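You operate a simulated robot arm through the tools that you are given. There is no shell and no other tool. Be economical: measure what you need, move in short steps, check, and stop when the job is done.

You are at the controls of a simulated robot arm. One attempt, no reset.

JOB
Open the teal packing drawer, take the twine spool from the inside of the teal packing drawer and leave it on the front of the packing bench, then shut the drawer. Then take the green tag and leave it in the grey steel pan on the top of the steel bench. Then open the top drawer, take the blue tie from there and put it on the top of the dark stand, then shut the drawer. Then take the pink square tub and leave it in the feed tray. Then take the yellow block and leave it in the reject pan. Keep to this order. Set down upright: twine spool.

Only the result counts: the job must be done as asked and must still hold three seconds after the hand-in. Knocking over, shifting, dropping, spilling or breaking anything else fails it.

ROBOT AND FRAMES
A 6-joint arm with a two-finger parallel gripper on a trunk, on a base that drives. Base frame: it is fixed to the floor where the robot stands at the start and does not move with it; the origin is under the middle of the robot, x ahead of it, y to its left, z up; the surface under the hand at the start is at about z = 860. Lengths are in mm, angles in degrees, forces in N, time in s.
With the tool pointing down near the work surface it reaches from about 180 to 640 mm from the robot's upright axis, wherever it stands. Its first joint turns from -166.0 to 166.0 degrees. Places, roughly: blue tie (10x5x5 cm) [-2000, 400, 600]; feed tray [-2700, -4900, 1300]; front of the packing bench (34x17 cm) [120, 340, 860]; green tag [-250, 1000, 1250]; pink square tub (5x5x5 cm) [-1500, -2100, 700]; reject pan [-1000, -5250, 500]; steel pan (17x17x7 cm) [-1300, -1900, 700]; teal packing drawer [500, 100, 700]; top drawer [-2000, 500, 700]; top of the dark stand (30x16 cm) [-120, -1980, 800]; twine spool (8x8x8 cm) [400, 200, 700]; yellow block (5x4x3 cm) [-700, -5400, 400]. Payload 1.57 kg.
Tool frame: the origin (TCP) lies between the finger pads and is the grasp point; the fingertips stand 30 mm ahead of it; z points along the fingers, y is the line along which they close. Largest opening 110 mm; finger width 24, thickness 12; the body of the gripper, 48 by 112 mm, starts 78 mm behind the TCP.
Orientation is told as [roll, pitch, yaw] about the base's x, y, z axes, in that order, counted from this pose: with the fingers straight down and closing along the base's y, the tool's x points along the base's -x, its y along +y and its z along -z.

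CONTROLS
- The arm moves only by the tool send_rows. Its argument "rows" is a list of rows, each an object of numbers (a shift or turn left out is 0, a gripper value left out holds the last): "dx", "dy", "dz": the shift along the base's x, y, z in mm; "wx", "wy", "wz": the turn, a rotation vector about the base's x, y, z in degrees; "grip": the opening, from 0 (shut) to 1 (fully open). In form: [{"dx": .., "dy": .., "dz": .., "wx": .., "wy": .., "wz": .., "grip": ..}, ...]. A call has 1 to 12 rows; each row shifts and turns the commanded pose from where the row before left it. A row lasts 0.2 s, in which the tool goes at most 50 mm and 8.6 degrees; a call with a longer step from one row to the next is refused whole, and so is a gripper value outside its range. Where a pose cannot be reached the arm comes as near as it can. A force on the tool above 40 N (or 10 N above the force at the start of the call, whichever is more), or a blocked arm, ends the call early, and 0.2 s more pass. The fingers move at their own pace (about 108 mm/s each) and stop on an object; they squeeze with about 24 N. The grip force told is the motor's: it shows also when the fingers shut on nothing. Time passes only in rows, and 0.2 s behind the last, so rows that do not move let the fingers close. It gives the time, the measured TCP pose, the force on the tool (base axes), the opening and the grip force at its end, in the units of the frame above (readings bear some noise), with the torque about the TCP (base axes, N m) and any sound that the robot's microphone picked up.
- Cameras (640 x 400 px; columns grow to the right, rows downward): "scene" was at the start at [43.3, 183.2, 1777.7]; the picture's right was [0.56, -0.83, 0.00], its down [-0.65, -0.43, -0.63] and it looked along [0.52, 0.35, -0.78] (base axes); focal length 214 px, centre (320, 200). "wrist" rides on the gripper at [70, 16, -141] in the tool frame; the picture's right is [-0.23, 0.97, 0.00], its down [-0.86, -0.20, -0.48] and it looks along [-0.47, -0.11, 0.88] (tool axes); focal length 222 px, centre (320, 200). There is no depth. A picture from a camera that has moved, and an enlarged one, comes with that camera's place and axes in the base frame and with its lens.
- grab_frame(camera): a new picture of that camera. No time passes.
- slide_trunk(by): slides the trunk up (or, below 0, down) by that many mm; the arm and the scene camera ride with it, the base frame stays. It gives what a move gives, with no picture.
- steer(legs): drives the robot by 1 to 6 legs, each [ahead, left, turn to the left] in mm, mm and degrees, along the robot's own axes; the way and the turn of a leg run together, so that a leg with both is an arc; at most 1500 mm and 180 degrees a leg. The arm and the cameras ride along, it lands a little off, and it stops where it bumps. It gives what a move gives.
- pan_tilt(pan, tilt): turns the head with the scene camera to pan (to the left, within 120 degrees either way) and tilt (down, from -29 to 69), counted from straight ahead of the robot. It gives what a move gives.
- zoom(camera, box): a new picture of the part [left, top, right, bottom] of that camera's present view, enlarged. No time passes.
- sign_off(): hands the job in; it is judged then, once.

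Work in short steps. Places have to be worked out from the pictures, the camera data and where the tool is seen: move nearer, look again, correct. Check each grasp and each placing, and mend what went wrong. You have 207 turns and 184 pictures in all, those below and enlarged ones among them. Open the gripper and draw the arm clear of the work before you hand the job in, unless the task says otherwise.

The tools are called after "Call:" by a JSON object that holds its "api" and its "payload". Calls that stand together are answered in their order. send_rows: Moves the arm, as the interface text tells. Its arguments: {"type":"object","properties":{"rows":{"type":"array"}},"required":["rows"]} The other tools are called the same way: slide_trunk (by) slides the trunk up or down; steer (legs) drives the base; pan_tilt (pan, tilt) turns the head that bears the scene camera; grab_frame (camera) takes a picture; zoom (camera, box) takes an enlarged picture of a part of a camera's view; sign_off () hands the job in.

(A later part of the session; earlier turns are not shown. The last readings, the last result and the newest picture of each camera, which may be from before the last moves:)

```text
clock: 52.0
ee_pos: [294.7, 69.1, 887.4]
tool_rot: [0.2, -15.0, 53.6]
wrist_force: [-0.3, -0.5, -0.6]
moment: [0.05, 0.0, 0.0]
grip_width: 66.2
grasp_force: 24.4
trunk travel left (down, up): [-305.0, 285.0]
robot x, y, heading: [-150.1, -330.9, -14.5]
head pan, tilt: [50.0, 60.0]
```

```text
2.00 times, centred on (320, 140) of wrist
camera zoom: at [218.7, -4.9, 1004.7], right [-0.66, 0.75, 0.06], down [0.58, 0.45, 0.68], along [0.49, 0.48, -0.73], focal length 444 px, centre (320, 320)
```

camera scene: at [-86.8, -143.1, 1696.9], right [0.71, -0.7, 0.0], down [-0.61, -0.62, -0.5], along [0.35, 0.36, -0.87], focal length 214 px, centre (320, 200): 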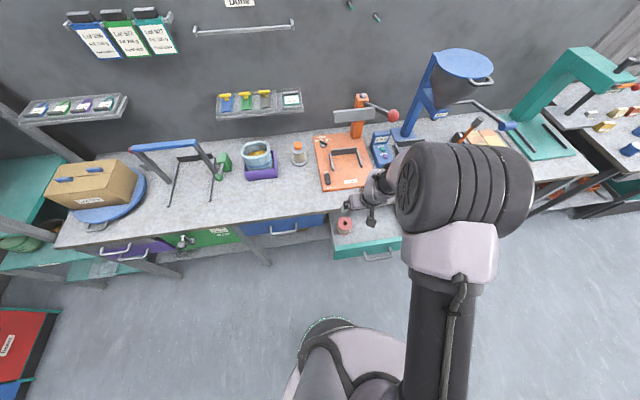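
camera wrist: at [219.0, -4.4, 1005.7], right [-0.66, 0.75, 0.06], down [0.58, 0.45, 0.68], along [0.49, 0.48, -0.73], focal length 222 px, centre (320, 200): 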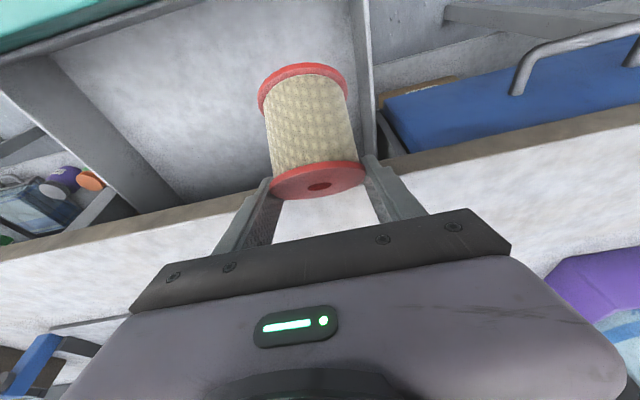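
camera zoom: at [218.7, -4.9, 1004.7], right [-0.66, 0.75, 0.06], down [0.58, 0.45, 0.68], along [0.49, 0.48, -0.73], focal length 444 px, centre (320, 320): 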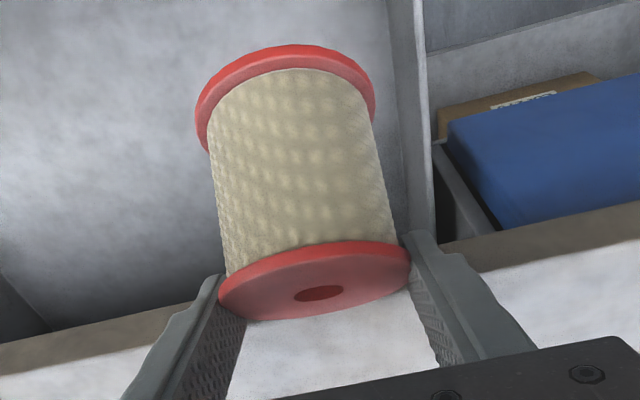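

It is now hanging by its top flange, leaning about 30° (bottom toward the robot), no external force. I back away from the bench edge, raise it, then turn the tool to bring it upright.

Call:
{"api": "send_rows", "payload": {"rows": [{"dx": -6, "dy": -8}, {"dx": -6, "dy": -8}, {"dx": -6, "dy": -8}, {"dx": -6, "dy": -8}, {"dz": 15}, {"dz": 20}, {"dz": 20}, {"dz": 20}, {"dz": 20}, {"dz": 20}, {"dz": 15}]}}

Call:
{"api": "zoom", "payload": {"camera": "wrist", "box": [220, 40, 420, 240]}}

Call:
{"api": "grab_frame", "payload": {"camera": "scene"}}

```text
clock: 54.4
ee_pos: [269.7, 37.9, 1016.0]
tool_rot: [0.2, -15.0, 53.7]
wrist_force: [0.3, 0.1, -0.5]
moment: [0.01, -0.07, -0.03]
grip_width: 66.5
grasp_force: 24.1
trunk travel left (down, up): [-305.0, 285.0]
robot x, y, heading: [-152.4, -336.8, -14.8]
head pan, tilt: [50.0, 60.0]
```

```text
2.00 times, centred on (320, 140) of wrist
camera zoom: at [193.6, -35.3, 1133.6], right [-0.66, 0.75, 0.06], down [0.58, 0.45, 0.68], along [0.49, 0.48, -0.73], focal length 444 px, centre (320, 320)
```

zoom: 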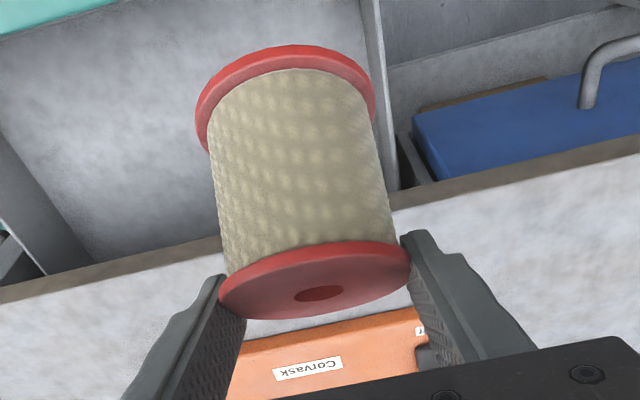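

```text
146 pictures are left
camera scene: at [-79.8, -151.6, 1696.8], right [0.58, -0.82, 0.0], down [-0.71, -0.5, -0.5], along [0.41, 0.29, -0.87], focal length 214 px, centre (320, 200)
```

scene: 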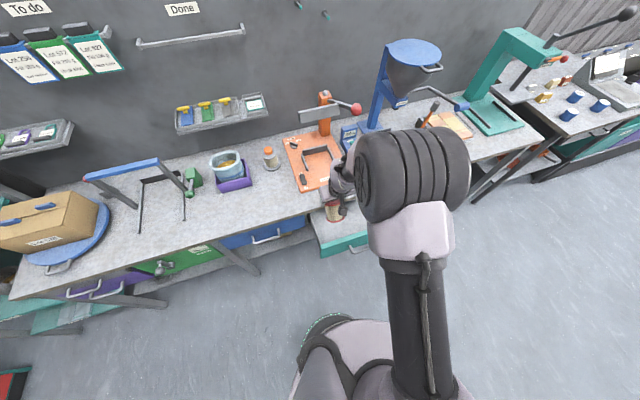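

Held stably; I compute the spool's axis leaning ~35° toward the robot, so I rotate the tool +34° about the bench direction.

Call:
{"api": "send_rows", "payload": {"rows": [{"wx": 5.5, "wy": -4.0}, {"wx": 5.5, "wy": -4.0}, {"wx": 5.5, "wy": -4.0}, {"wx": 5.5, "wy": -4.0}, {"wx": 5.5, "wy": -4.0}]}}

Call:
{"api": "zoom", "payload": {"camera": "wrist", "box": [220, 40, 420, 240]}}

Call:
{"api": "zoom", "payload": {"camera": "scene", "box": [260, 130, 420, 230]}}

```text
clock: 55.6
ee_pos: [252.3, 48.7, 1013.6]
tool_rot: [5.3, -35.1, 53.5]
wrist_force: [0.7, 0.2, -0.9]
moment: [0.03, 0.01, 0.01]
grip_width: 66.3
grasp_force: 23.8
out of reach, approached as far as the arm can: row 2, 3, 4
trunk travel left (down, up): [-305.0, 285.0]
robot x, y, heading: [-146.9, -334.1, -14.8]
head pan, tilt: [50.0, 60.0]
```

```text
2.00 times, centred on (320, 140) of wrist
camera zoom: at [165.9, -60.2, 1089.6], right [-0.7, 0.68, 0.2], down [0.46, 0.21, 0.87], along [0.55, 0.7, -0.46], focal length 444 px, centre (320, 320)
```

zoom: 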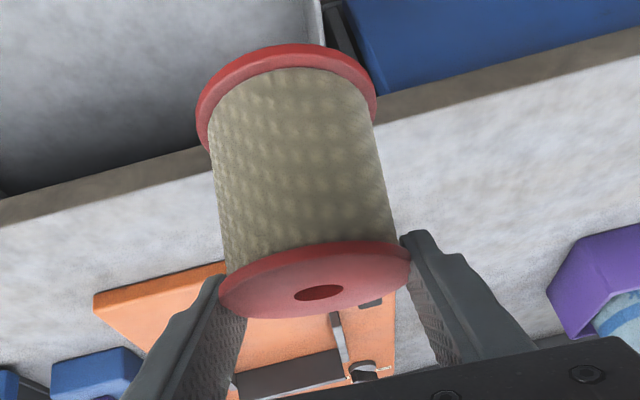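

```text
4.00 times, centred on (340, 180) of scene
camera zoom: at [-79.6, -151.6, 1696.8], right [0.58, -0.82, 0.0], down [-0.71, -0.5, -0.5], along [0.41, 0.29, -0.87], focal length 858 px, centre (240, 280)
```

zoom: 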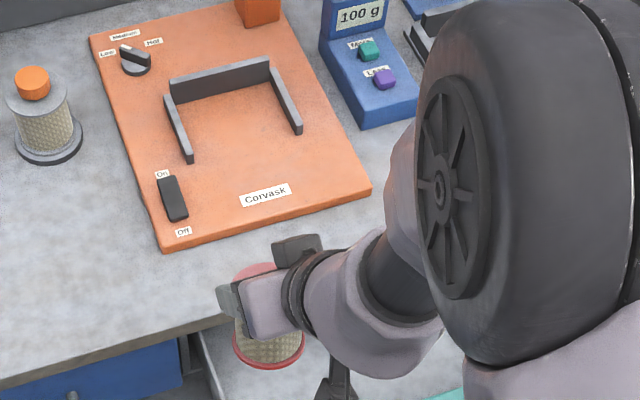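

Out of wrist range at this height. I raise the arm relative to the trunk (which favours pointing outward) and try to finish the rotation.

Call:
{"api": "send_rows", "payload": {"rows": [{"dz": 25}, {"dz": 25}, {"dz": 25}, {"dz": 25}, {"dz": 25}, {"dz": 25}]}}

Call:
{"api": "slide_trunk", "payload": {"by": -150}}

Call:
{"api": "send_rows", "payload": {"rows": [{"wx": 4.0, "wy": -4.0}, {"wx": 4.0, "wy": -4.0}, {"wx": 4.0, "wy": -4.0}]}}

```text
clock: 57.0
ee_pos: [251.9, 48.8, 1165.0]
tool_rot: [5.3, -35.1, 53.7]
wrist_force: [-0.3, -0.1, -0.7]
moment: [0.02, -0.01, -0.02]
grip_width: 66.0
grasp_force: 23.8
trunk travel left (down, up): [-305.0, 285.0]
robot x, y, heading: [-153.3, -328.8, -14.6]
head pan, tilt: [50.0, 60.0]
```

```text
clock: 58.7
ee_pos: [252.0, 48.8, 1014.7]
tool_rot: [5.3, -35.1, 53.7]
wrist_force: [-0.5, -0.7, -1.4]
moment: [0.01, 0.01, -0.01]
grip_width: 66.3
grasp_force: 24.1
trunk travel left (down, up): [-155.0, 435.0]
robot x, y, heading: [-150.8, -334.4, -14.5]
head pan, tilt: [50.0, 60.0]
```

```text
clock: 59.5
ee_pos: [255.0, 49.7, 1017.6]
tool_rot: [1.8, -51.5, 56.1]
wrist_force: [0.4, -0.5, -0.6]
moment: [-0.01, -0.03, 0.0]
grip_width: 66.2
grasp_force: 23.5
trunk travel left (down, up): [-155.0, 435.0]
robot x, y, heading: [-150.9, -331.2, -14.7]
head pan, tilt: [50.0, 60.0]
```

Call:
{"api": "zoom", "payload": {"camera": "wrist", "box": [220, 40, 420, 240]}}

Call:
{"api": "zoom", "payload": {"camera": "scene", "box": [250, 100, 450, 225]}}

```text
2.00 times, centred on (320, 140) of wrist
camera zoom: at [157.7, -71.6, 1049.5], right [-0.74, 0.64, 0.2], down [0.27, 0.02, 0.96], along [0.61, 0.77, -0.18], focal length 444 px, centre (320, 320)
```

zoom: 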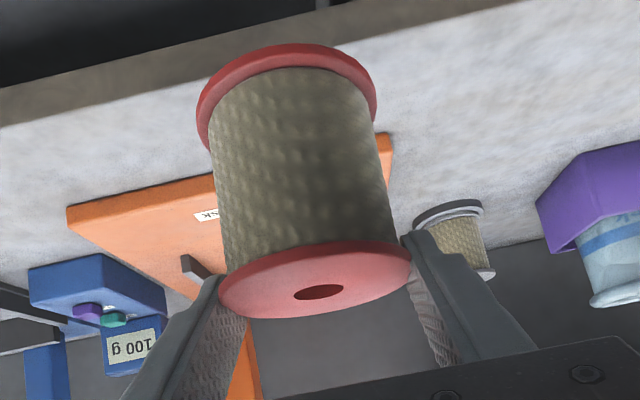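

```text
3.20 times, centred on (350, 162) of scene
camera zoom: at [-79.5, -151.5, 1546.8], right [0.58, -0.82, 0.0], down [-0.71, -0.5, -0.5], along [0.41, 0.29, -0.87], focal length 686 px, centre (224, 320)
```

zoom: 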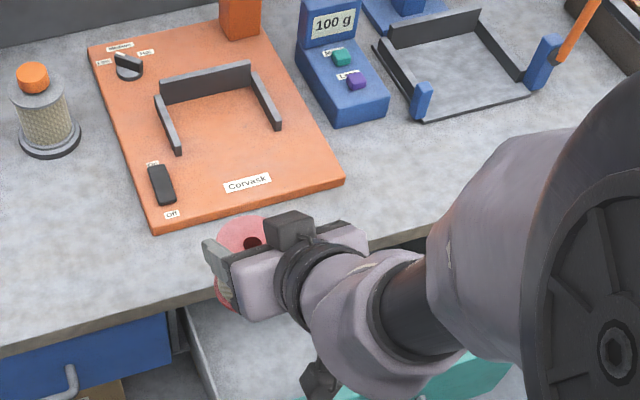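

The spool is now upright within a few degrees, its bottom ~84 mm below TCP. I drive left/forward so the bench front area comes into reach.

Call:
{"api": "steer", "payload": {"legs": [[-112, 125, 0]]}}

Call:
{"api": "send_rows", "payload": {"rows": [{"dx": -3, "dy": 23}, {"dx": -3, "dy": 23}, {"dx": -3, "dy": 23}, {"dx": -3, "dy": 22}]}}

Call:
{"api": "grab_frame", "payload": {"camera": "wrist"}}

Call:
{"api": "grab_frame", "payload": {"camera": "scene"}}

```text
clock: 61.0
ee_pos: [180.4, 195.8, 1017.0]
tool_rot: [1.8, -51.3, 56.1]
wrist_force: [0.6, 0.0, 0.3]
moment: [-0.03, 0.03, -0.02]
grip_width: 66.5
grasp_force: 24.0
trunk travel left (down, up): [-155.0, 435.0]
robot x, y, heading: [-225.0, -183.7, -14.9]
head pan, tilt: [50.0, 60.0]
```

```text
clock: 62.0
ee_pos: [170.1, 286.6, 1015.5]
tool_rot: [2.3, -51.1, 55.9]
wrist_force: [-0.2, -0.4, -2.2]
moment: [-0.02, -0.02, 0.01]
grip_width: 66.5
grasp_force: 23.9
trunk travel left (down, up): [-155.0, 435.0]
robot x, y, heading: [-223.7, -184.6, -14.8]
head pan, tilt: [50.0, 60.0]
```

```text
141 pictures are left
camera wrist: at [74.0, 165.1, 1049.5], right [-0.74, 0.64, 0.2], down [0.28, 0.02, 0.96], along [0.61, 0.77, -0.19], focal length 222 px, centre (320, 200)
```

wrist: 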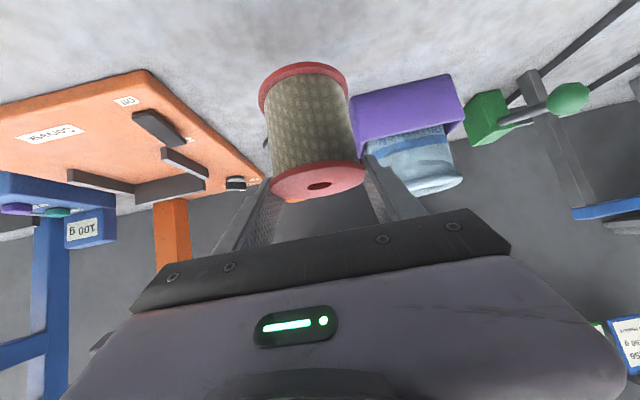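

```text
140 pictures are left
camera scene: at [-153.7, -4.7, 1546.8], right [0.58, -0.82, 0.0], down [-0.71, -0.5, -0.5], along [0.41, 0.29, -0.87], focal length 214 px, centre (320, 200)
```

scene: 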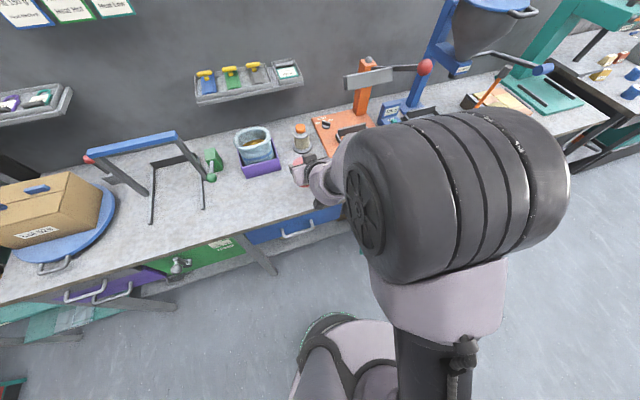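

Spool hangs upright over the free front area. I descend to just above the bench.

Call:
{"api": "send_rows", "payload": {"rows": [{"dz": -20}, {"dz": -20}, {"dz": -15}]}}

Call:
{"api": "pan_tilt", "payload": {"pan": 65, "tilt": 55}}

Call:
{"api": "zoom", "payload": {"camera": "scene", "box": [260, 100, 420, 200]}}

Call:
{"api": "grab_frame", "payload": {"camera": "wrist"}}

```text
clock: 62.8
ee_pos: [192.3, 289.3, 978.2]
tool_rot: [2.6, -51.1, 55.9]
wrist_force: [0.1, -0.2, -1.3]
moment: [0.0, 0.01, -0.01]
grip_width: 66.2
grasp_force: 23.8
out of reach, approached as far as the arm can: row 1, 2, 3
trunk travel left (down, up): [-155.0, 435.0]
robot x, y, heading: [-223.8, -186.0, -14.8]
head pan, tilt: [50.0, 60.0]
```

```text
clock: 63.5
ee_pos: [192.6, 288.6, 979.2]
tool_rot: [2.6, -51.0, 55.8]
wrist_force: [-0.1, 0.7, -1.1]
moment: [0.0, 0.02, -0.01]
grip_width: 66.3
grasp_force: 24.3
trunk travel left (down, up): [-155.0, 435.0]
robot x, y, heading: [-224.6, -184.7, -15.0]
head pan, tilt: [65.0, 55.0]
```

```text
4.00 times, centred on (340, 150) of scene
camera zoom: at [-162.0, 11.8, 1552.9], right [0.77, -0.64, 0.0], down [-0.52, -0.63, -0.57], along [0.37, 0.44, -0.82], focal length 858 px, centre (240, 400)
```

zoom: 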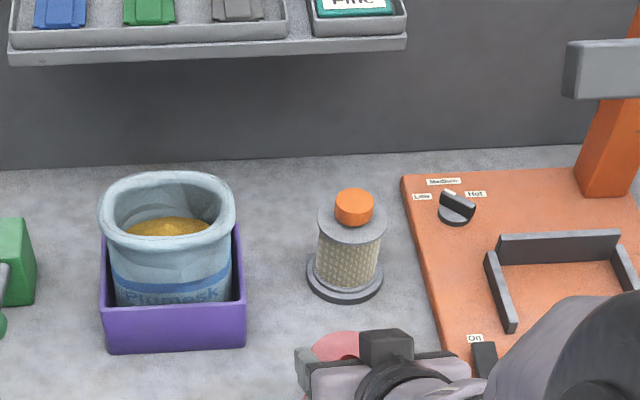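

```text
138 pictures are left
camera wrist: at [96.4, 167.0, 1012.7], right [-0.74, 0.64, 0.2], down [0.28, 0.02, 0.96], along [0.61, 0.77, -0.19], focal length 222 px, centre (320, 200)
```

wrist: 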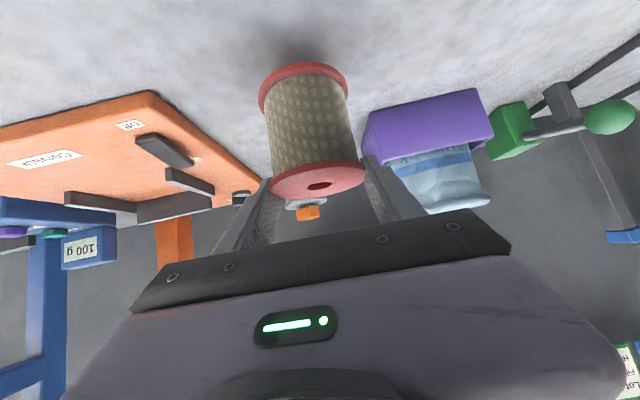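

The arm is at its limit downward here, so I use the trunk to lower the spool the remaining ~30 mm.

Call:
{"api": "slide_trunk", "payload": {"by": -27}}

Call:
{"api": "zoom", "payload": {"camera": "wrist", "box": [220, 0, 420, 200]}}

```text
clock: 64.3
ee_pos: [192.2, 288.8, 950.9]
tool_rot: [2.6, -51.2, 55.7]
wrist_force: [-0.6, -0.7, -1.2]
moment: [-0.04, 0.01, -0.01]
grip_width: 66.0
grasp_force: 23.7
trunk travel left (down, up): [-128.0, 462.0]
robot x, y, heading: [-222.5, -183.2, -14.7]
head pan, tilt: [65.0, 55.0]
```

```text
2.00 times, centred on (320, 100) of wrist
camera zoom: at [96.4, 166.9, 985.7], right [-0.74, 0.64, 0.2], down [0.28, 0.02, 0.96], along [0.61, 0.77, -0.19], focal length 444 px, centre (320, 400)
```

zoom: 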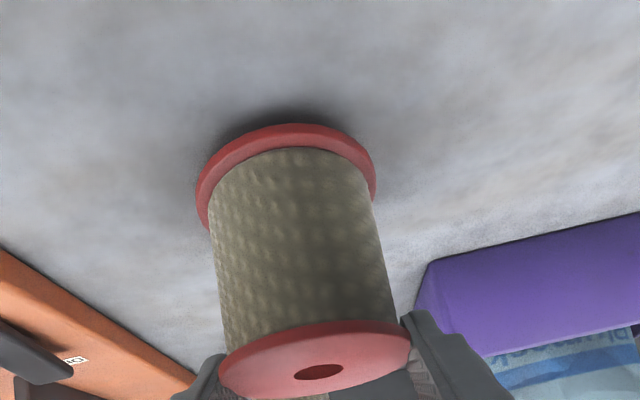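

Shadow shows it is nearly down. I lower in small steps.

Call:
{"api": "slide_trunk", "payload": {"by": -4}}

Call:
{"api": "slide_trunk", "payload": {"by": -3}}

Call:
{"api": "zoom", "payload": {"camera": "wrist", "box": [220, 0, 420, 200]}}

```text
clock: 64.8
ee_pos: [191.2, 288.5, 947.0]
tool_rot: [2.6, -51.1, 55.8]
wrist_force: [-0.4, -0.5, 0.0]
moment: [-0.01, 0.01, -0.04]
grip_width: 66.3
grasp_force: 23.8
trunk travel left (down, up): [-124.0, 466.0]
robot x, y, heading: [-224.6, -180.9, -14.6]
head pan, tilt: [65.0, 55.0]
```

```text
clock: 65.3
ee_pos: [193.0, 288.5, 945.0]
tool_rot: [2.5, -51.1, 55.8]
wrist_force: [0.3, 0.1, -1.4]
moment: [-0.03, -0.03, 0.01]
grip_width: 66.3
grasp_force: 24.6
trunk travel left (down, up): [-121.0, 469.0]
robot x, y, heading: [-224.0, -184.2, -14.8]
head pan, tilt: [65.0, 55.0]
```

```text
2.00 times, centred on (320, 100) of wrist
camera zoom: at [96.4, 167.0, 978.6], right [-0.74, 0.64, 0.2], down [0.28, 0.02, 0.96], along [0.61, 0.77, -0.19], focal length 444 px, centre (320, 400)
```

zoom: 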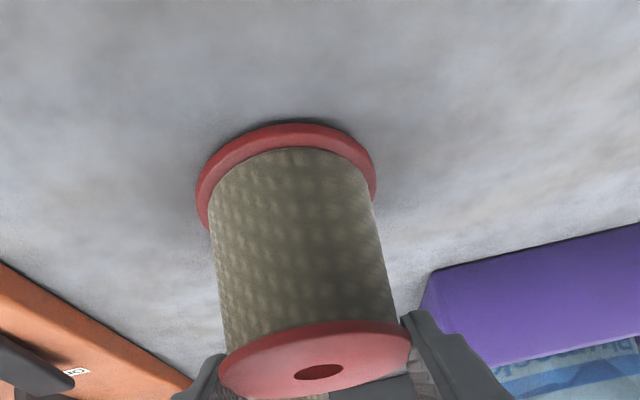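

Still a few mm of gap at the bottom edge; continue stepping down.

Call:
{"api": "slide_trunk", "payload": {"by": -3}}

Call:
{"api": "slide_trunk", "payload": {"by": -2}}

Call:
{"api": "zoom", "payload": {"camera": "wrist", "box": [220, 0, 420, 200]}}

```text
clock: 65.8
ee_pos: [192.6, 287.7, 943.2]
tool_rot: [2.6, -51.2, 55.9]
wrist_force: [0.7, 0.6, 3.9]
moment: [-0.09, -0.16, -0.03]
grip_width: 66.0
grasp_force: 23.8
trunk travel left (down, up): [-118.0, 472.0]
robot x, y, heading: [-222.0, -189.0, -14.7]
head pan, tilt: [65.0, 55.0]
```

```text
clock: 66.4
ee_pos: [192.9, 288.1, 941.7]
tool_rot: [2.6, -51.3, 55.8]
wrist_force: [-0.6, 3.8, 17.8]
moment: [-0.25, -0.07, -0.02]
grip_width: 66.2
grasp_force: 24.5
trunk travel left (down, up): [-116.0, 474.0]
robot x, y, heading: [-228.4, -188.2, -14.7]
head pan, tilt: [65.0, 55.0]
```

```text
2.00 times, centred on (320, 100) of wrist
camera zoom: at [95.8, 167.1, 975.1], right [-0.74, 0.64, 0.21], down [0.28, 0.01, 0.96], along [0.61, 0.77, -0.19], focal length 444 px, centre (320, 400)
```

zoom: 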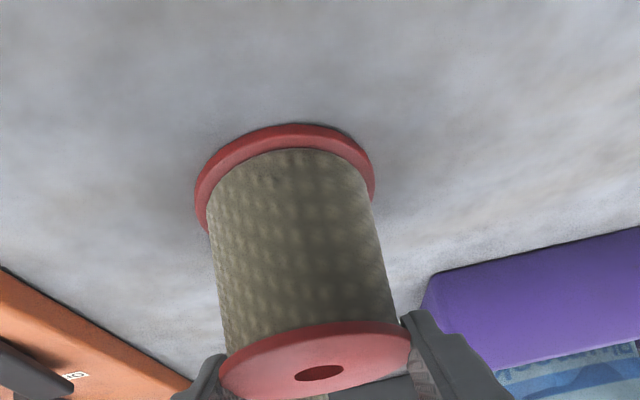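

Contact: 18 N upward. I release gently, then back away along the tool axis by driving back.

Call:
{"api": "send_rows", "payload": {"rows": [{"grip": 0.64}, {"grip": 0.7}, {"grip": 0.8}, {}]}}

Call:
{"api": "zoom", "payload": {"camera": "wrist", "box": [220, 0, 420, 200]}}

```text
clock: 67.4
ee_pos: [192.0, 288.4, 939.8]
tool_rot: [2.6, -51.1, 55.8]
wrist_force: [-0.5, -0.7, 0.9]
moment: [0.0, -0.03, 0.01]
grip_width: 87.9
grasp_force: 0.0
trunk travel left (down, up): [-116.0, 474.0]
robot x, y, heading: [-225.5, -183.3, -14.9]
head pan, tilt: [65.0, 55.0]
```

```text
2.00 times, centred on (320, 100) of wrist
camera zoom: at [96.4, 166.9, 973.6], right [-0.74, 0.64, 0.2], down [0.28, 0.02, 0.96], along [0.61, 0.77, -0.19], focal length 444 px, centre (320, 400)
```

zoom: 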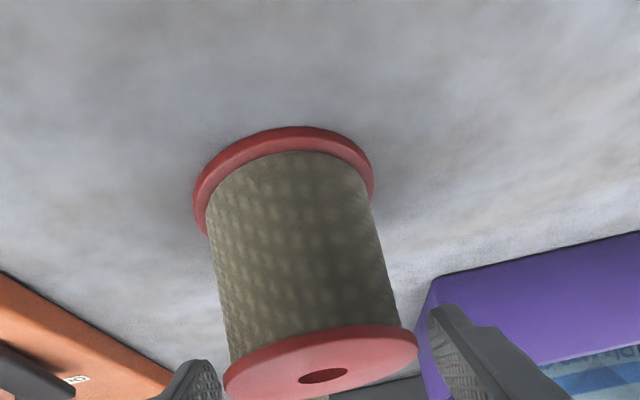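

Standing free and upright. I back straight off along the bench normal.

Call:
{"api": "steer", "payload": {"legs": [[-40, -103, 0]]}}

Call:
{"api": "grab_frame", "payload": {"camera": "scene"}}

```text
clock: 68.5
ee_pos: [128.7, 197.5, 939.0]
tool_rot: [2.6, -51.1, 55.6]
wrist_force: [0.1, 0.7, -0.9]
moment: [0.02, -0.01, -0.01]
grip_width: 88.1
grasp_force: 0.1
trunk travel left (down, up): [-116.0, 474.0]
robot x, y, heading: [-288.3, -271.8, -14.9]
head pan, tilt: [65.0, 55.0]
```

```text
133 pictures are left
camera scene: at [-226.9, -77.4, 1514.0], right [0.77, -0.64, 0.0], down [-0.52, -0.63, -0.57], along [0.37, 0.44, -0.82], focal length 214 px, centre (320, 200)
```

scene: 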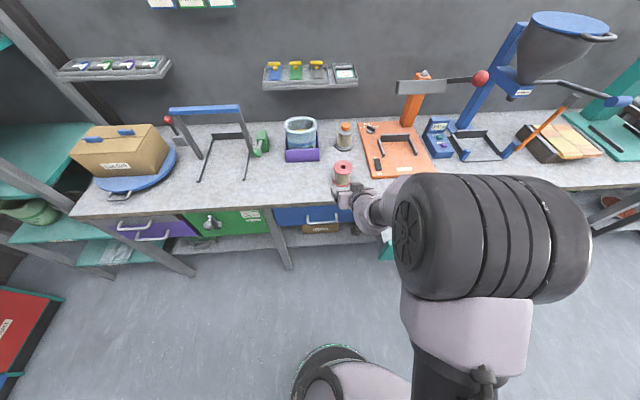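

Spool stands upright on the front of the bench. Next: shut the drawer by pushing its handle bar with closed, nearly vertical fingers. I raise, un-tilt and retract, then drive back in front of the drawer.

Call:
{"api": "slide_trunk", "payload": {"by": 146}}

Call:
{"api": "send_rows", "payload": {"rows": [{"wx": -5.8, "wy": 4.2, "dx": -17.6, "dy": -24.3, "grip": 0}, {"wx": -5.8, "wy": 4.2, "dx": -17.6, "dy": -24.3}, {"wx": -5.8, "wy": 4.2, "dx": -17.6, "dy": -24.3}, {"wx": -5.8, "wy": 4.2, "dx": -17.6, "dy": -24.3}, {"wx": -5.8, "wy": 4.2, "dx": -17.6, "dy": -24.3}]}}

Call:
{"api": "steer", "payload": {"legs": [[175, 27, 0]]}}

Call:
{"api": "grab_frame", "payload": {"camera": "scene"}}

```text
clock: 70.3
ee_pos: [128.9, 198.9, 1086.3]
tool_rot: [2.6, -50.9, 55.7]
wrist_force: [-0.6, 0.7, 0.7]
moment: [-0.04, 0.02, 0.0]
grip_width: 88.0
grasp_force: 0.1
trunk travel left (down, up): [-262.0, 328.0]
robot x, y, heading: [-286.8, -272.4, -14.8]
head pan, tilt: [65.0, 55.0]
```

```text
clock: 71.5
ee_pos: [40.5, 78.1, 1084.6]
tool_rot: [3.6, -15.1, 55.1]
wrist_force: [0.7, -0.2, -0.6]
moment: [-0.01, -0.01, -0.05]
grip_width: 0.0
grasp_force: 21.0
trunk travel left (down, up): [-262.0, 328.0]
robot x, y, heading: [-289.7, -272.8, -14.7]
head pan, tilt: [65.0, 55.0]
```

```text
clock: 73.0
ee_pos: [218.6, 60.3, 1084.1]
tool_rot: [3.6, -15.2, 55.0]
wrist_force: [0.1, -0.1, 0.5]
moment: [0.05, -0.01, 0.01]
grip_width: 0.1
grasp_force: 21.7
trunk travel left (down, up): [-262.0, 328.0]
robot x, y, heading: [-107.7, -295.9, -14.9]
head pan, tilt: [65.0, 55.0]
```

```text
132 pictures are left
camera scene: at [-47.4, -95.7, 1659.8], right [0.77, -0.64, 0.0], down [-0.53, -0.63, -0.57], along [0.37, 0.44, -0.82], focal length 214 px, centre (320, 200)
```

scene: 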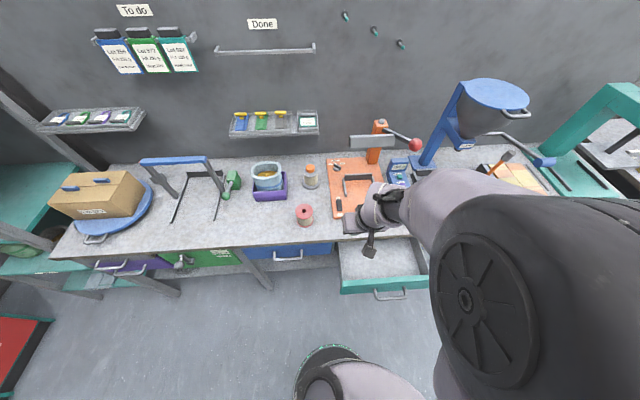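

The drawer is still fully open. I move the closed fingers in front of the handle and lower them to bar height.

Call:
{"api": "send_rows", "payload": {"rows": [{"dx": 3, "dy": -43}, {"dx": 3, "dy": -43}, {"dx": 3, "dy": -43}, {"dx": 3, "dy": -43}, {"dx": 3, "dy": -43}, {"dx": 3, "dy": -40}, {"dz": -40}, {"dz": -40}, {"dz": -40}, {"dz": -40}]}}

Call:
{"api": "send_rows", "payload": {"rows": [{"dz": -40}, {"dz": -40}, {"dz": -40}, {"dz": -38}]}}

Call:
{"api": "zoom", "payload": {"camera": "scene", "box": [320, 220, 480, 320]}}

Call:
{"api": "grab_frame", "payload": {"camera": "wrist"}}

```text
clock: 75.2
ee_pos: [243.1, -193.2, 926.7]
tool_rot: [4.0, -15.0, 55.0]
wrist_force: [-0.4, -0.9, 0.0]
moment: [0.01, 0.03, 0.02]
grip_width: 0.1
grasp_force: 21.2
out of reach, approached as far as the arm can: row 10
trunk travel left (down, up): [-262.0, 328.0]
robot x, y, heading: [-113.3, -293.5, -14.8]
head pan, tilt: [65.0, 55.0]
```

```text
clock: 76.2
ee_pos: [303.5, -183.8, 795.1]
tool_rot: [4.1, -15.0, 55.0]
wrist_force: [-0.4, 0.2, 0.1]
moment: [-0.02, -0.03, -0.01]
grip_width: 0.3
grasp_force: 20.9
out of reach, approached as far as the arm can: row 1, 2, 3, 4
trunk travel left (down, up): [-262.0, 328.0]
robot x, y, heading: [-112.5, -288.5, -14.8]
head pan, tilt: [65.0, 55.0]
```

```text
4.00 times, centred on (400, 270) of scene
camera zoom: at [-48.2, -95.5, 1659.8], right [0.77, -0.64, 0.0], down [-0.52, -0.63, -0.57], along [0.37, 0.44, -0.82], focal length 858 px, centre (0, -80)
```

zoom: 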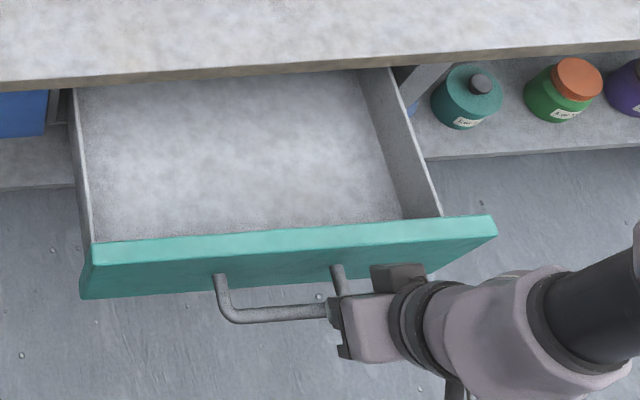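

```text
130 pictures are left
camera wrist: at [237.6, -265.1, 913.4], right [-0.68, 0.72, 0.13], down [0.6, 0.44, 0.67], along [0.43, 0.53, -0.73], focal length 222 px, centre (320, 200)
```

wrist: 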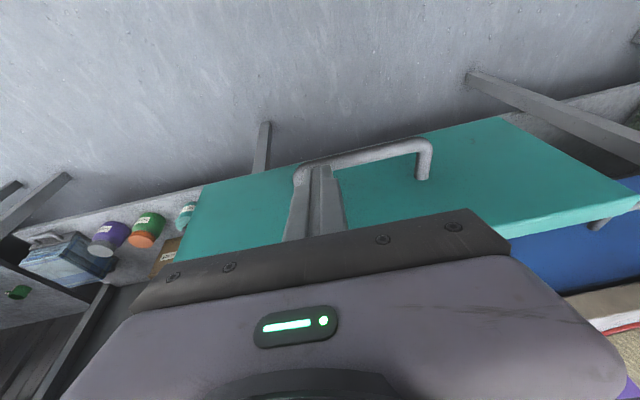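

The arm drifted right at its limit. I lift slightly, shift the base to bring the fingers in front of the bar's middle, and lower with the trunk.

Call:
{"api": "slide_trunk", "payload": {"by": 40}}

Call:
{"api": "steer", "payload": {"legs": [[-64, -30, 0]]}}

Call:
{"api": "slide_trunk", "payload": {"by": -65}}

Call:
{"api": "zoom", "payload": {"camera": "scene", "box": [320, 220, 480, 320]}}

Call:
{"api": "grab_frame", "payload": {"camera": "wrist"}}

```text
clock: 77.0
ee_pos: [303.0, -184.0, 834.9]
tool_rot: [4.1, -15.0, 55.0]
wrist_force: [0.6, 0.6, -1.4]
moment: [-0.02, 0.02, -0.02]
grip_width: 0.0
grasp_force: 20.9
trunk travel left (down, up): [-302.0, 288.0]
robot x, y, heading: [-111.4, -296.3, -14.9]
head pan, tilt: [65.0, 55.0]
```

```text
clock: 78.0
ee_pos: [234.3, -197.4, 834.6]
tool_rot: [4.1, -15.1, 55.1]
wrist_force: [0.1, -0.1, 0.3]
moment: [-0.01, 0.0, 0.01]
grip_width: 0.0
grasp_force: 21.5
trunk travel left (down, up): [-302.0, 288.0]
robot x, y, heading: [-179.3, -305.6, -14.8]
head pan, tilt: [65.0, 55.0]
```

```text
clock: 79.0
ee_pos: [234.1, -198.3, 771.5]
tool_rot: [4.1, -15.0, 55.1]
wrist_force: [-0.2, -0.7, -0.4]
moment: [0.02, 0.0, 0.01]
grip_width: 0.2
grasp_force: 21.2
trunk travel left (down, up): [-237.0, 353.0]
robot x, y, heading: [-180.0, -307.6, -14.7]
head pan, tilt: [65.0, 55.0]
```

```text
4.00 times, centred on (400, 270) of scene
camera zoom: at [-116.9, -108.8, 1635.0], right [0.77, -0.64, 0.0], down [-0.52, -0.63, -0.57], along [0.37, 0.44, -0.82], focal length 858 px, centre (0, -80)
```

zoom: 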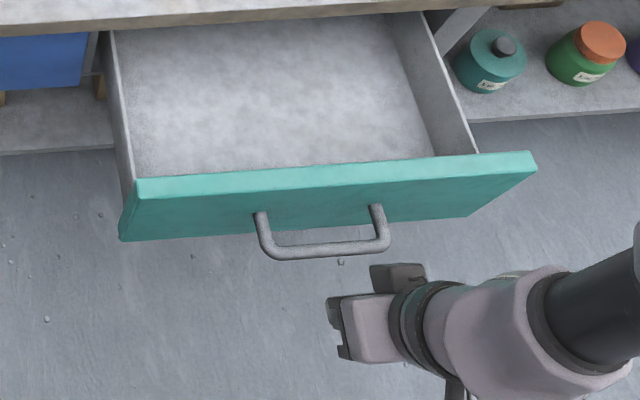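

```text
128 pictures are left
camera wrist: at [169.1, -278.3, 889.0], right [-0.68, 0.72, 0.13], down [0.6, 0.45, 0.67], along [0.43, 0.53, -0.73], focal length 222 px, centre (320, 200)
```

wrist: 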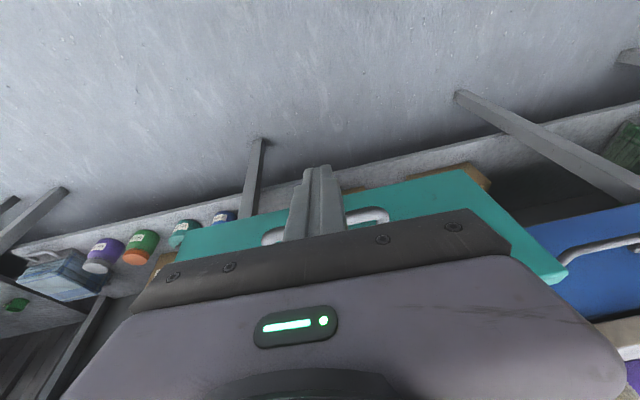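

Fingers are centred in front of the bar. I lower 8 mm more and push the drawer in along its axis.

Call:
{"api": "slide_trunk", "payload": {"by": -8}}

Call:
{"api": "send_rows", "payload": {"rows": [{"dx": 11.8, "dy": 16.2}, {"dx": 11.8, "dy": 16.2}, {"dx": 11.8, "dy": 16.2}, {"dx": 11.8, "dy": 16.2}, {"dx": 11.8, "dy": 16.2}, {"dx": 11.8, "dy": 16.2}, {"dx": 11.8, "dy": 16.2}]}}

Call:
{"api": "zoom", "payload": {"camera": "scene", "box": [320, 180, 480, 320]}}

```text
clock: 79.6
ee_pos: [235.2, -196.8, 763.2]
tool_rot: [4.1, -15.0, 55.1]
wrist_force: [0.1, 0.2, -0.2]
moment: [0.0, -0.04, -0.02]
grip_width: 0.0
grasp_force: 21.6
trunk travel left (down, up): [-229.0, 361.0]
robot x, y, heading: [-176.1, -307.2, -15.0]
head pan, tilt: [65.0, 55.0]
```

```text
clock: 81.2
ee_pos: [316.9, -82.9, 761.6]
tool_rot: [4.1, -15.0, 55.0]
wrist_force: [0.2, 0.3, -0.4]
moment: [0.0, -0.01, 0.01]
grip_width: 0.1
grasp_force: 21.3
trunk travel left (down, up): [-229.0, 361.0]
robot x, y, heading: [-175.8, -306.3, -15.0]
head pan, tilt: [65.0, 55.0]
```

```text
2.86 times, centred on (400, 250) of scene
camera zoom: at [-116.7, -108.5, 1626.9], right [0.77, -0.64, 0.0], down [-0.52, -0.63, -0.57], along [0.37, 0.44, -0.82], focal length 613 px, centre (91, 57)
```

zoom: 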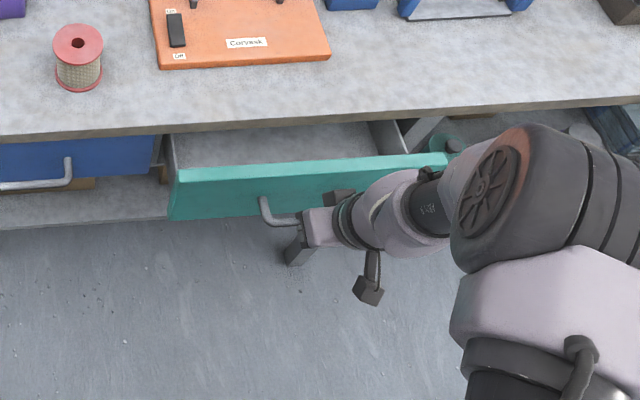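

The drawer is sliding in. I continue until it is seated.

Call:
{"api": "send_rows", "payload": {"rows": [{"dx": 11.8, "dy": 16.2}, {"dx": 11.8, "dy": 16.2}, {"dx": 11.8, "dy": 16.2}, {"dx": 8.8, "dy": 12.1}, {"dx": 5.9, "dy": 8.1}, {"dx": 5.9, "dy": 8.1}]}}

Call:
{"api": "zoom", "payload": {"camera": "scene", "box": [320, 180, 480, 320]}}

```text
clock: 82.6
ee_pos: [367.7, -13.4, 759.2]
tool_rot: [4.4, -14.5, 54.8]
wrist_force: [-4.2, -10.2, -0.2]
moment: [-0.16, 0.05, -0.03]
grip_width: 0.3
grasp_force: 21.3
trunk travel left (down, up): [-229.0, 361.0]
robot x, y, heading: [-177.7, -306.8, -14.9]
head pan, tilt: [65.0, 55.0]
stopped in row 6: the force on the tool passed its limit at 45 N (the readings are from after the stop); the commanded pose is now the measured one
```

```text
2.86 times, centred on (400, 250) of scene
camera zoom: at [-117.7, -110.3, 1627.1], right [0.77, -0.64, 0.0], down [-0.53, -0.63, -0.57], along [0.37, 0.44, -0.82], focal length 613 px, centre (91, 57)
```

zoom: 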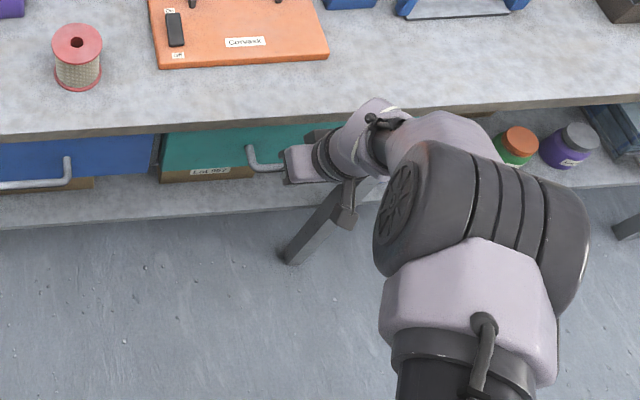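

Seated (blocked at 45 N). I back off and drive away from the bench, then look at the tag places.

Call:
{"api": "send_rows", "payload": {"rows": [{"dx": -11.8, "dy": -16.2}, {"dx": -11.8, "dy": -16.2}, {"dx": -11.8, "dy": -16.2}, {"dx": -11.8, "dy": -16.2}]}}

Call:
{"api": "slide_trunk", "payload": {"by": 300}}

Call:
{"api": "grab_frame", "payload": {"camera": "scene"}}

```text
clock: 83.6
ee_pos: [322.5, -79.3, 759.0]
tool_rot: [4.4, -14.5, 54.7]
wrist_force: [0.0, 0.0, 0.0]
moment: [0.0, 0.03, -0.04]
grip_width: 0.1
grasp_force: 20.9
trunk travel left (down, up): [-229.0, 361.0]
robot x, y, heading: [-180.0, -303.7, -14.9]
head pan, tilt: [65.0, 55.0]
```

```text
clock: 86.6
ee_pos: [322.9, -79.3, 1058.5]
tool_rot: [4.4, -14.5, 54.9]
wrist_force: [-0.2, 0.1, -0.6]
moment: [0.0, 0.0, -0.02]
grip_width: 0.0
grasp_force: 21.4
trunk travel left (down, up): [-529.0, 61.0]
robot x, y, heading: [-180.1, -304.6, -14.8]
head pan, tilt: [65.0, 55.0]
```

```text
125 pictures are left
camera scene: at [-116.7, -109.3, 1926.8], right [0.77, -0.64, 0.0], down [-0.53, -0.63, -0.57], along [0.37, 0.44, -0.82], focal length 214 px, centre (320, 200)
```

scene: 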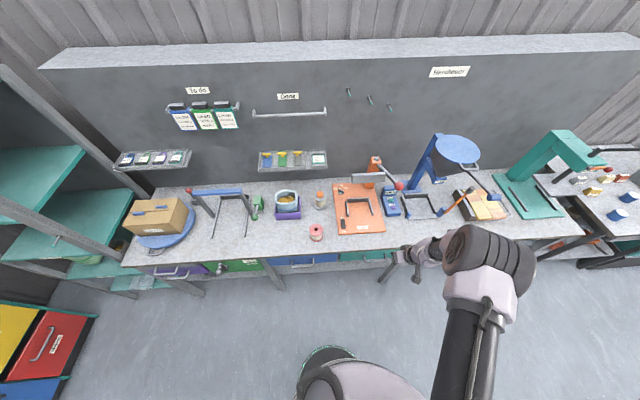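

Drawer is shut and spool stands. I retract the arm and drive left along the bench to study the tag trays.

Call:
{"api": "send_rows", "payload": {"rows": [{"dx": -18, "dy": -24, "dz": 30}, {"dx": -18, "dy": -24, "dz": 30}, {"dx": -18, "dy": -24, "dz": 30}, {"dz": 40}, {"dz": 40}, {"dz": 40}]}}

Call:
{"api": "steer", "payload": {"legs": [[-580, 441, 0]]}}

Call:
{"api": "grab_frame", "payload": {"camera": "scene"}}

```text
clock: 88.0
ee_pos: [266.4, -150.1, 1271.7]
tool_rot: [4.4, -14.4, 54.8]
wrist_force: [-0.4, 0.8, 1.2]
moment: [-0.01, -0.02, 0.02]
grip_width: 0.0
grasp_force: 21.3
trunk travel left (down, up): [-529.0, 61.0]
robot x, y, heading: [-181.2, -302.4, -14.5]
head pan, tilt: [65.0, 55.0]
```

```text
clock: 92.0
ee_pos: [-177.8, 435.4, 1269.3]
tool_rot: [4.3, -14.5, 54.9]
wrist_force: [-0.2, -0.4, -0.4]
moment: [-0.02, 0.02, 0.01]
grip_width: 0.0
grasp_force: 20.8
trunk travel left (down, up): [-529.0, 61.0]
robot x, y, heading: [-627.0, 277.2, -14.5]
head pan, tilt: [65.0, 55.0]
```

```text
124 pictures are left
camera scene: at [-562.6, 475.5, 1926.9], right [0.77, -0.64, 0.0], down [-0.52, -0.63, -0.57], along [0.37, 0.44, -0.82], focal length 214 px, centre (320, 200)
```

scene: 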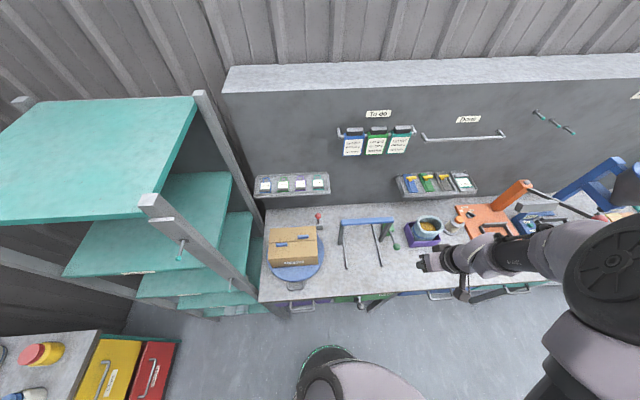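

Call:
{"api": "zoom", "payload": {"camera": "scene", "box": [240, 160, 340, 222]}}

Call:
{"api": "zoom", "payload": {"camera": "scene", "box": [320, 95, 520, 215]}}

```text
6.40 times, centred on (290, 191) of scene
camera zoom: at [-562.6, 475.5, 1926.9], right [0.77, -0.64, 0.0], down [-0.52, -0.63, -0.57], along [0.37, 0.44, -0.82], focal length 1373 px, centre (512, 258)
```

zoom: 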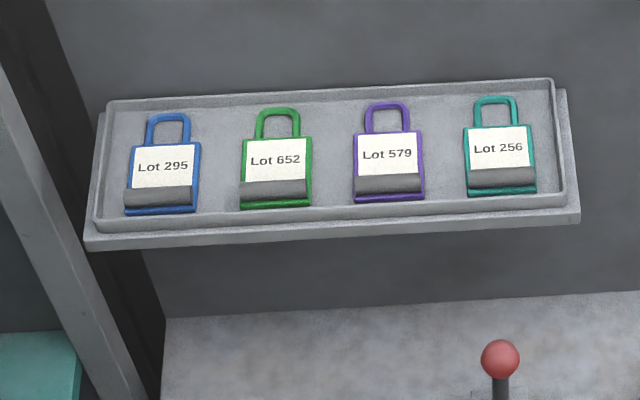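

```text
3.20 times, centred on (420, 155) of scene
camera zoom: at [-562.6, 475.5, 1926.9], right [0.77, -0.64, 0.0], down [-0.52, -0.63, -0.57], along [0.37, 0.44, -0.82], focal length 686 px, centre (0, 344)
```

zoom: 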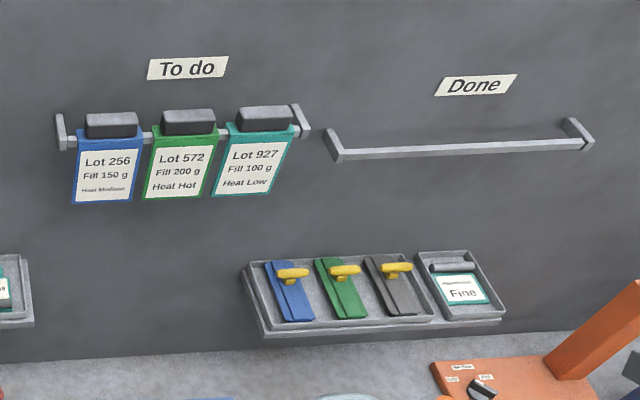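

The left tray holds four lot tags; the green one ("Lot 652") is at about (-298, 1043, 1178), agreeing with the given place. I level the tool and drive nearer.

Call:
{"api": "send_rows", "payload": {"rows": [{"wx": -7.1, "wy": 2.3, "grip": 0.8}, {"wx": -7.1, "wy": 2.3}]}}

Call:
{"api": "steer", "payload": {"legs": [[-35, 212, 0]]}}

Call:
{"api": "grab_frame", "payload": {"camera": "scene"}}

Call:
{"api": "grab_frame", "payload": {"camera": "wrist"}}

```text
clock: 92.6
ee_pos: [-177.2, 435.5, 1270.4]
tool_rot: [0.1, -0.1, 55.5]
wrist_force: [0.2, -1.2, 0.4]
moment: [0.02, 0.0, 0.02]
grip_width: 87.8
grasp_force: 0.0
trunk travel left (down, up): [-529.0, 61.0]
robot x, y, heading: [-622.4, 280.2, -14.7]
head pan, tilt: [65.0, 55.0]
```

```text
clock: 94.3
ee_pos: [-156.5, 647.9, 1269.0]
tool_rot: [0.0, -0.2, 55.4]
wrist_force: [0.2, -0.7, 0.4]
moment: [0.0, 0.02, -0.02]
grip_width: 88.2
grasp_force: 0.1
trunk travel left (down, up): [-529.0, 61.0]
robot x, y, heading: [-606.1, 496.8, -14.9]
head pan, tilt: [65.0, 55.0]
```

```text
121 pictures are left
camera scene: at [-541.9, 688.8, 1926.9], right [0.77, -0.64, 0.0], down [-0.53, -0.63, -0.57], along [0.37, 0.44, -0.82], focal length 214 px, centre (320, 200)
```

scene: 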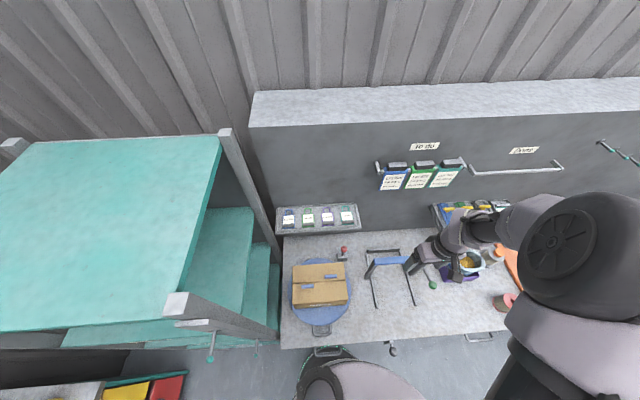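

```text
120 pictures are left
camera wrist: at [-211.0, 600.0, 1409.7], right [-0.67, 0.74, 0.0], down [0.65, 0.59, 0.48], along [0.36, 0.32, -0.88], focal length 222 px, centre (320, 200)
```

wrist: 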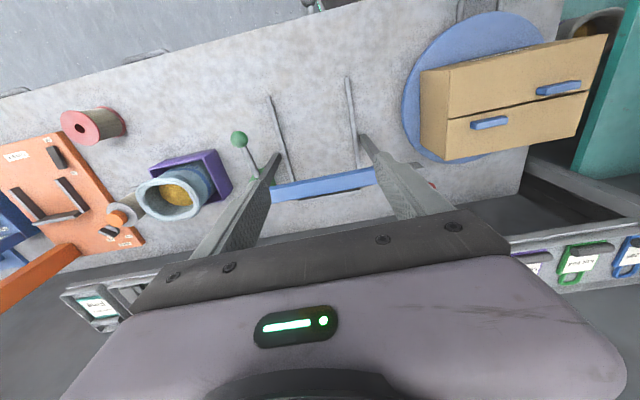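

I move the hand toward the tag tray at a safe height and look.

Call:
{"api": "send_rows", "payload": {"rows": [{"dx": -17.5, "dy": 35, "dz": 10}, {"dx": -17.5, "dy": 35, "dz": 10}, {"dx": -17.5, "dy": 35, "dz": 10}, {"dx": -17.5, "dy": 35}, {"dx": -17.5, "dy": 35}, {"dx": -17.5, "dy": 35}, {"dx": -17.5, "dy": 35}, {"dx": -17.5, "dy": 35}]}}

Call:
{"api": "grab_frame", "payload": {"camera": "wrist"}}

Call:
{"api": "zoom", "payload": {"camera": "scene", "box": [240, 150, 400, 250]}}

```text
clock: 96.1
ee_pos: [-297.3, 929.5, 1300.1]
tool_rot: [0.1, -0.2, 55.4]
wrist_force: [-0.3, -0.3, 0.2]
moment: [0.01, -0.01, 0.0]
grip_width: 88.0
grasp_force: 0.1
trunk travel left (down, up): [-529.0, 61.0]
robot x, y, heading: [-605.2, 492.2, -14.9]
head pan, tilt: [65.0, 55.0]
```

```text
119 pictures are left
camera wrist: at [-351.4, 881.3, 1439.0], right [-0.67, 0.74, 0.0], down [0.65, 0.59, 0.48], along [0.36, 0.32, -0.88], focal length 222 px, centre (320, 200)
```

wrist: 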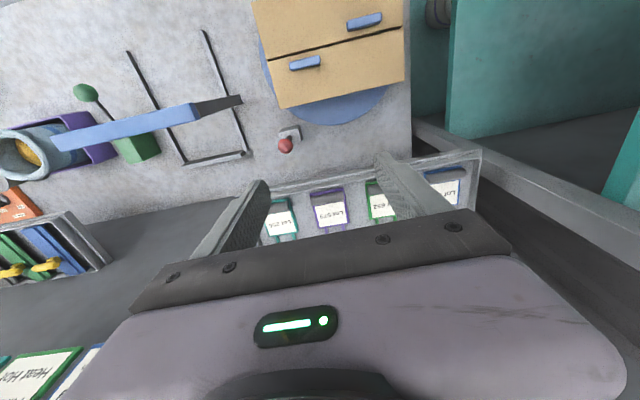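

```text
4.00 times, centred on (320, 200) of scene
camera zoom: at [-542.9, 690.4, 1926.7], right [0.77, -0.64, 0.0], down [-0.53, -0.63, -0.57], along [0.37, 0.44, -0.82], focal length 858 px, centre (320, 200)
```

zoom: 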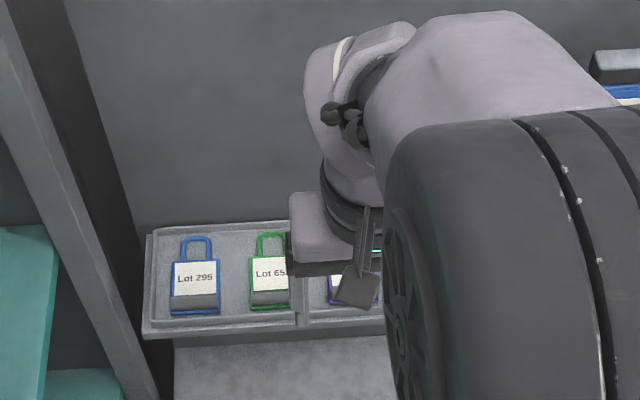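

I move above the green tag.

Call:
{"api": "send_rows", "payload": {"rows": [{"dx": -3.5, "dy": 37}, {"dx": -3.5, "dy": 37}, {"dx": -3, "dy": 34}]}}

Call:
{"api": "grab_frame", "payload": {"camera": "wrist"}}

Call:
{"api": "zoom", "payload": {"camera": "scene", "box": [240, 150, 400, 250]}}

```text
clock: 96.9
ee_pos: [-306.0, 1035.1, 1298.4]
tool_rot: [0.0, -0.1, 55.3]
wrist_force: [0.3, -0.5, 0.4]
moment: [-0.03, -0.02, -0.03]
grip_width: 87.9
grasp_force: 0.0
trunk travel left (down, up): [-529.0, 61.0]
robot x, y, heading: [-607.2, 494.9, -14.9]
head pan, tilt: [65.0, 55.0]
```

```text
117 pictures are left
camera wrist: at [-360.5, 987.0, 1439.1], right [-0.67, 0.74, 0.0], down [0.65, 0.59, 0.48], along [0.36, 0.32, -0.88], focal length 222 px, centre (320, 200)
```

wrist: 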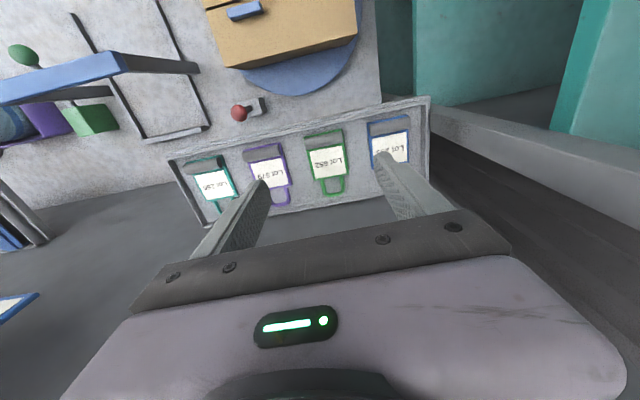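

```text
4.00 times, centred on (320, 200) of scene
camera zoom: at [-541.8, 690.2, 1926.7], right [0.77, -0.64, 0.0], down [-0.53, -0.63, -0.57], along [0.37, 0.44, -0.82], focal length 858 px, centre (320, 200)
```

zoom: 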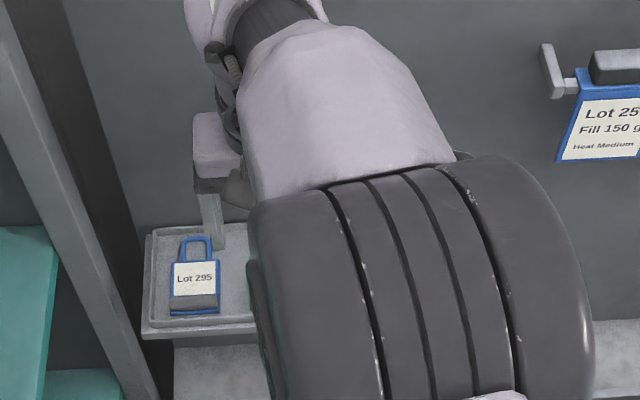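

Green tag's block is at about (-315, 1035). I narrow to 70 mm, correct the position and descend partway.

Call:
{"api": "send_rows", "payload": {"rows": [{"dx": -9, "dy": 0.5, "dz": -25, "grip": 0.64}, {"dz": -25}, {"dz": -25}, {"dz": -15}]}}

Call:
{"api": "zoom", "payload": {"camera": "wrist", "box": [160, 60, 480, 260]}}

```text
clock: 97.9
ee_pos: [-313.4, 1036.9, 1207.4]
tool_rot: [0.1, -0.3, 55.4]
wrist_force: [1.0, -1.3, -0.4]
moment: [-0.05, -0.01, -0.01]
grip_width: 70.2
grasp_force: 0.0
trunk travel left (down, up): [-529.0, 61.0]
robot x, y, heading: [-603.9, 488.8, -15.2]
head pan, tilt: [65.0, 55.0]
```

```text
2.00 times, centred on (320, 160) of wrist
camera zoom: at [-368.3, 987.9, 1347.8], right [-0.67, 0.74, 0.0], down [0.65, 0.59, 0.48], along [0.36, 0.33, -0.88], focal length 444 px, centre (320, 280)
```

zoom: 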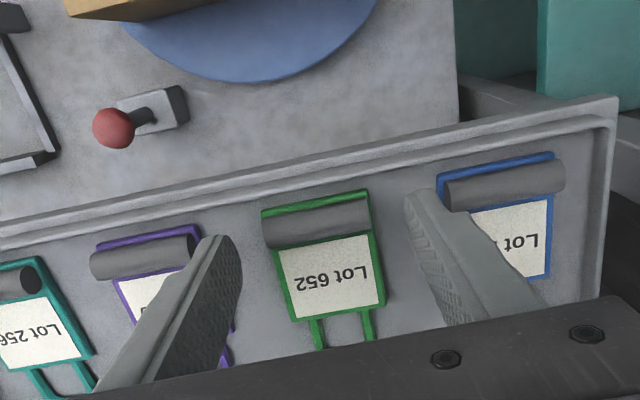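

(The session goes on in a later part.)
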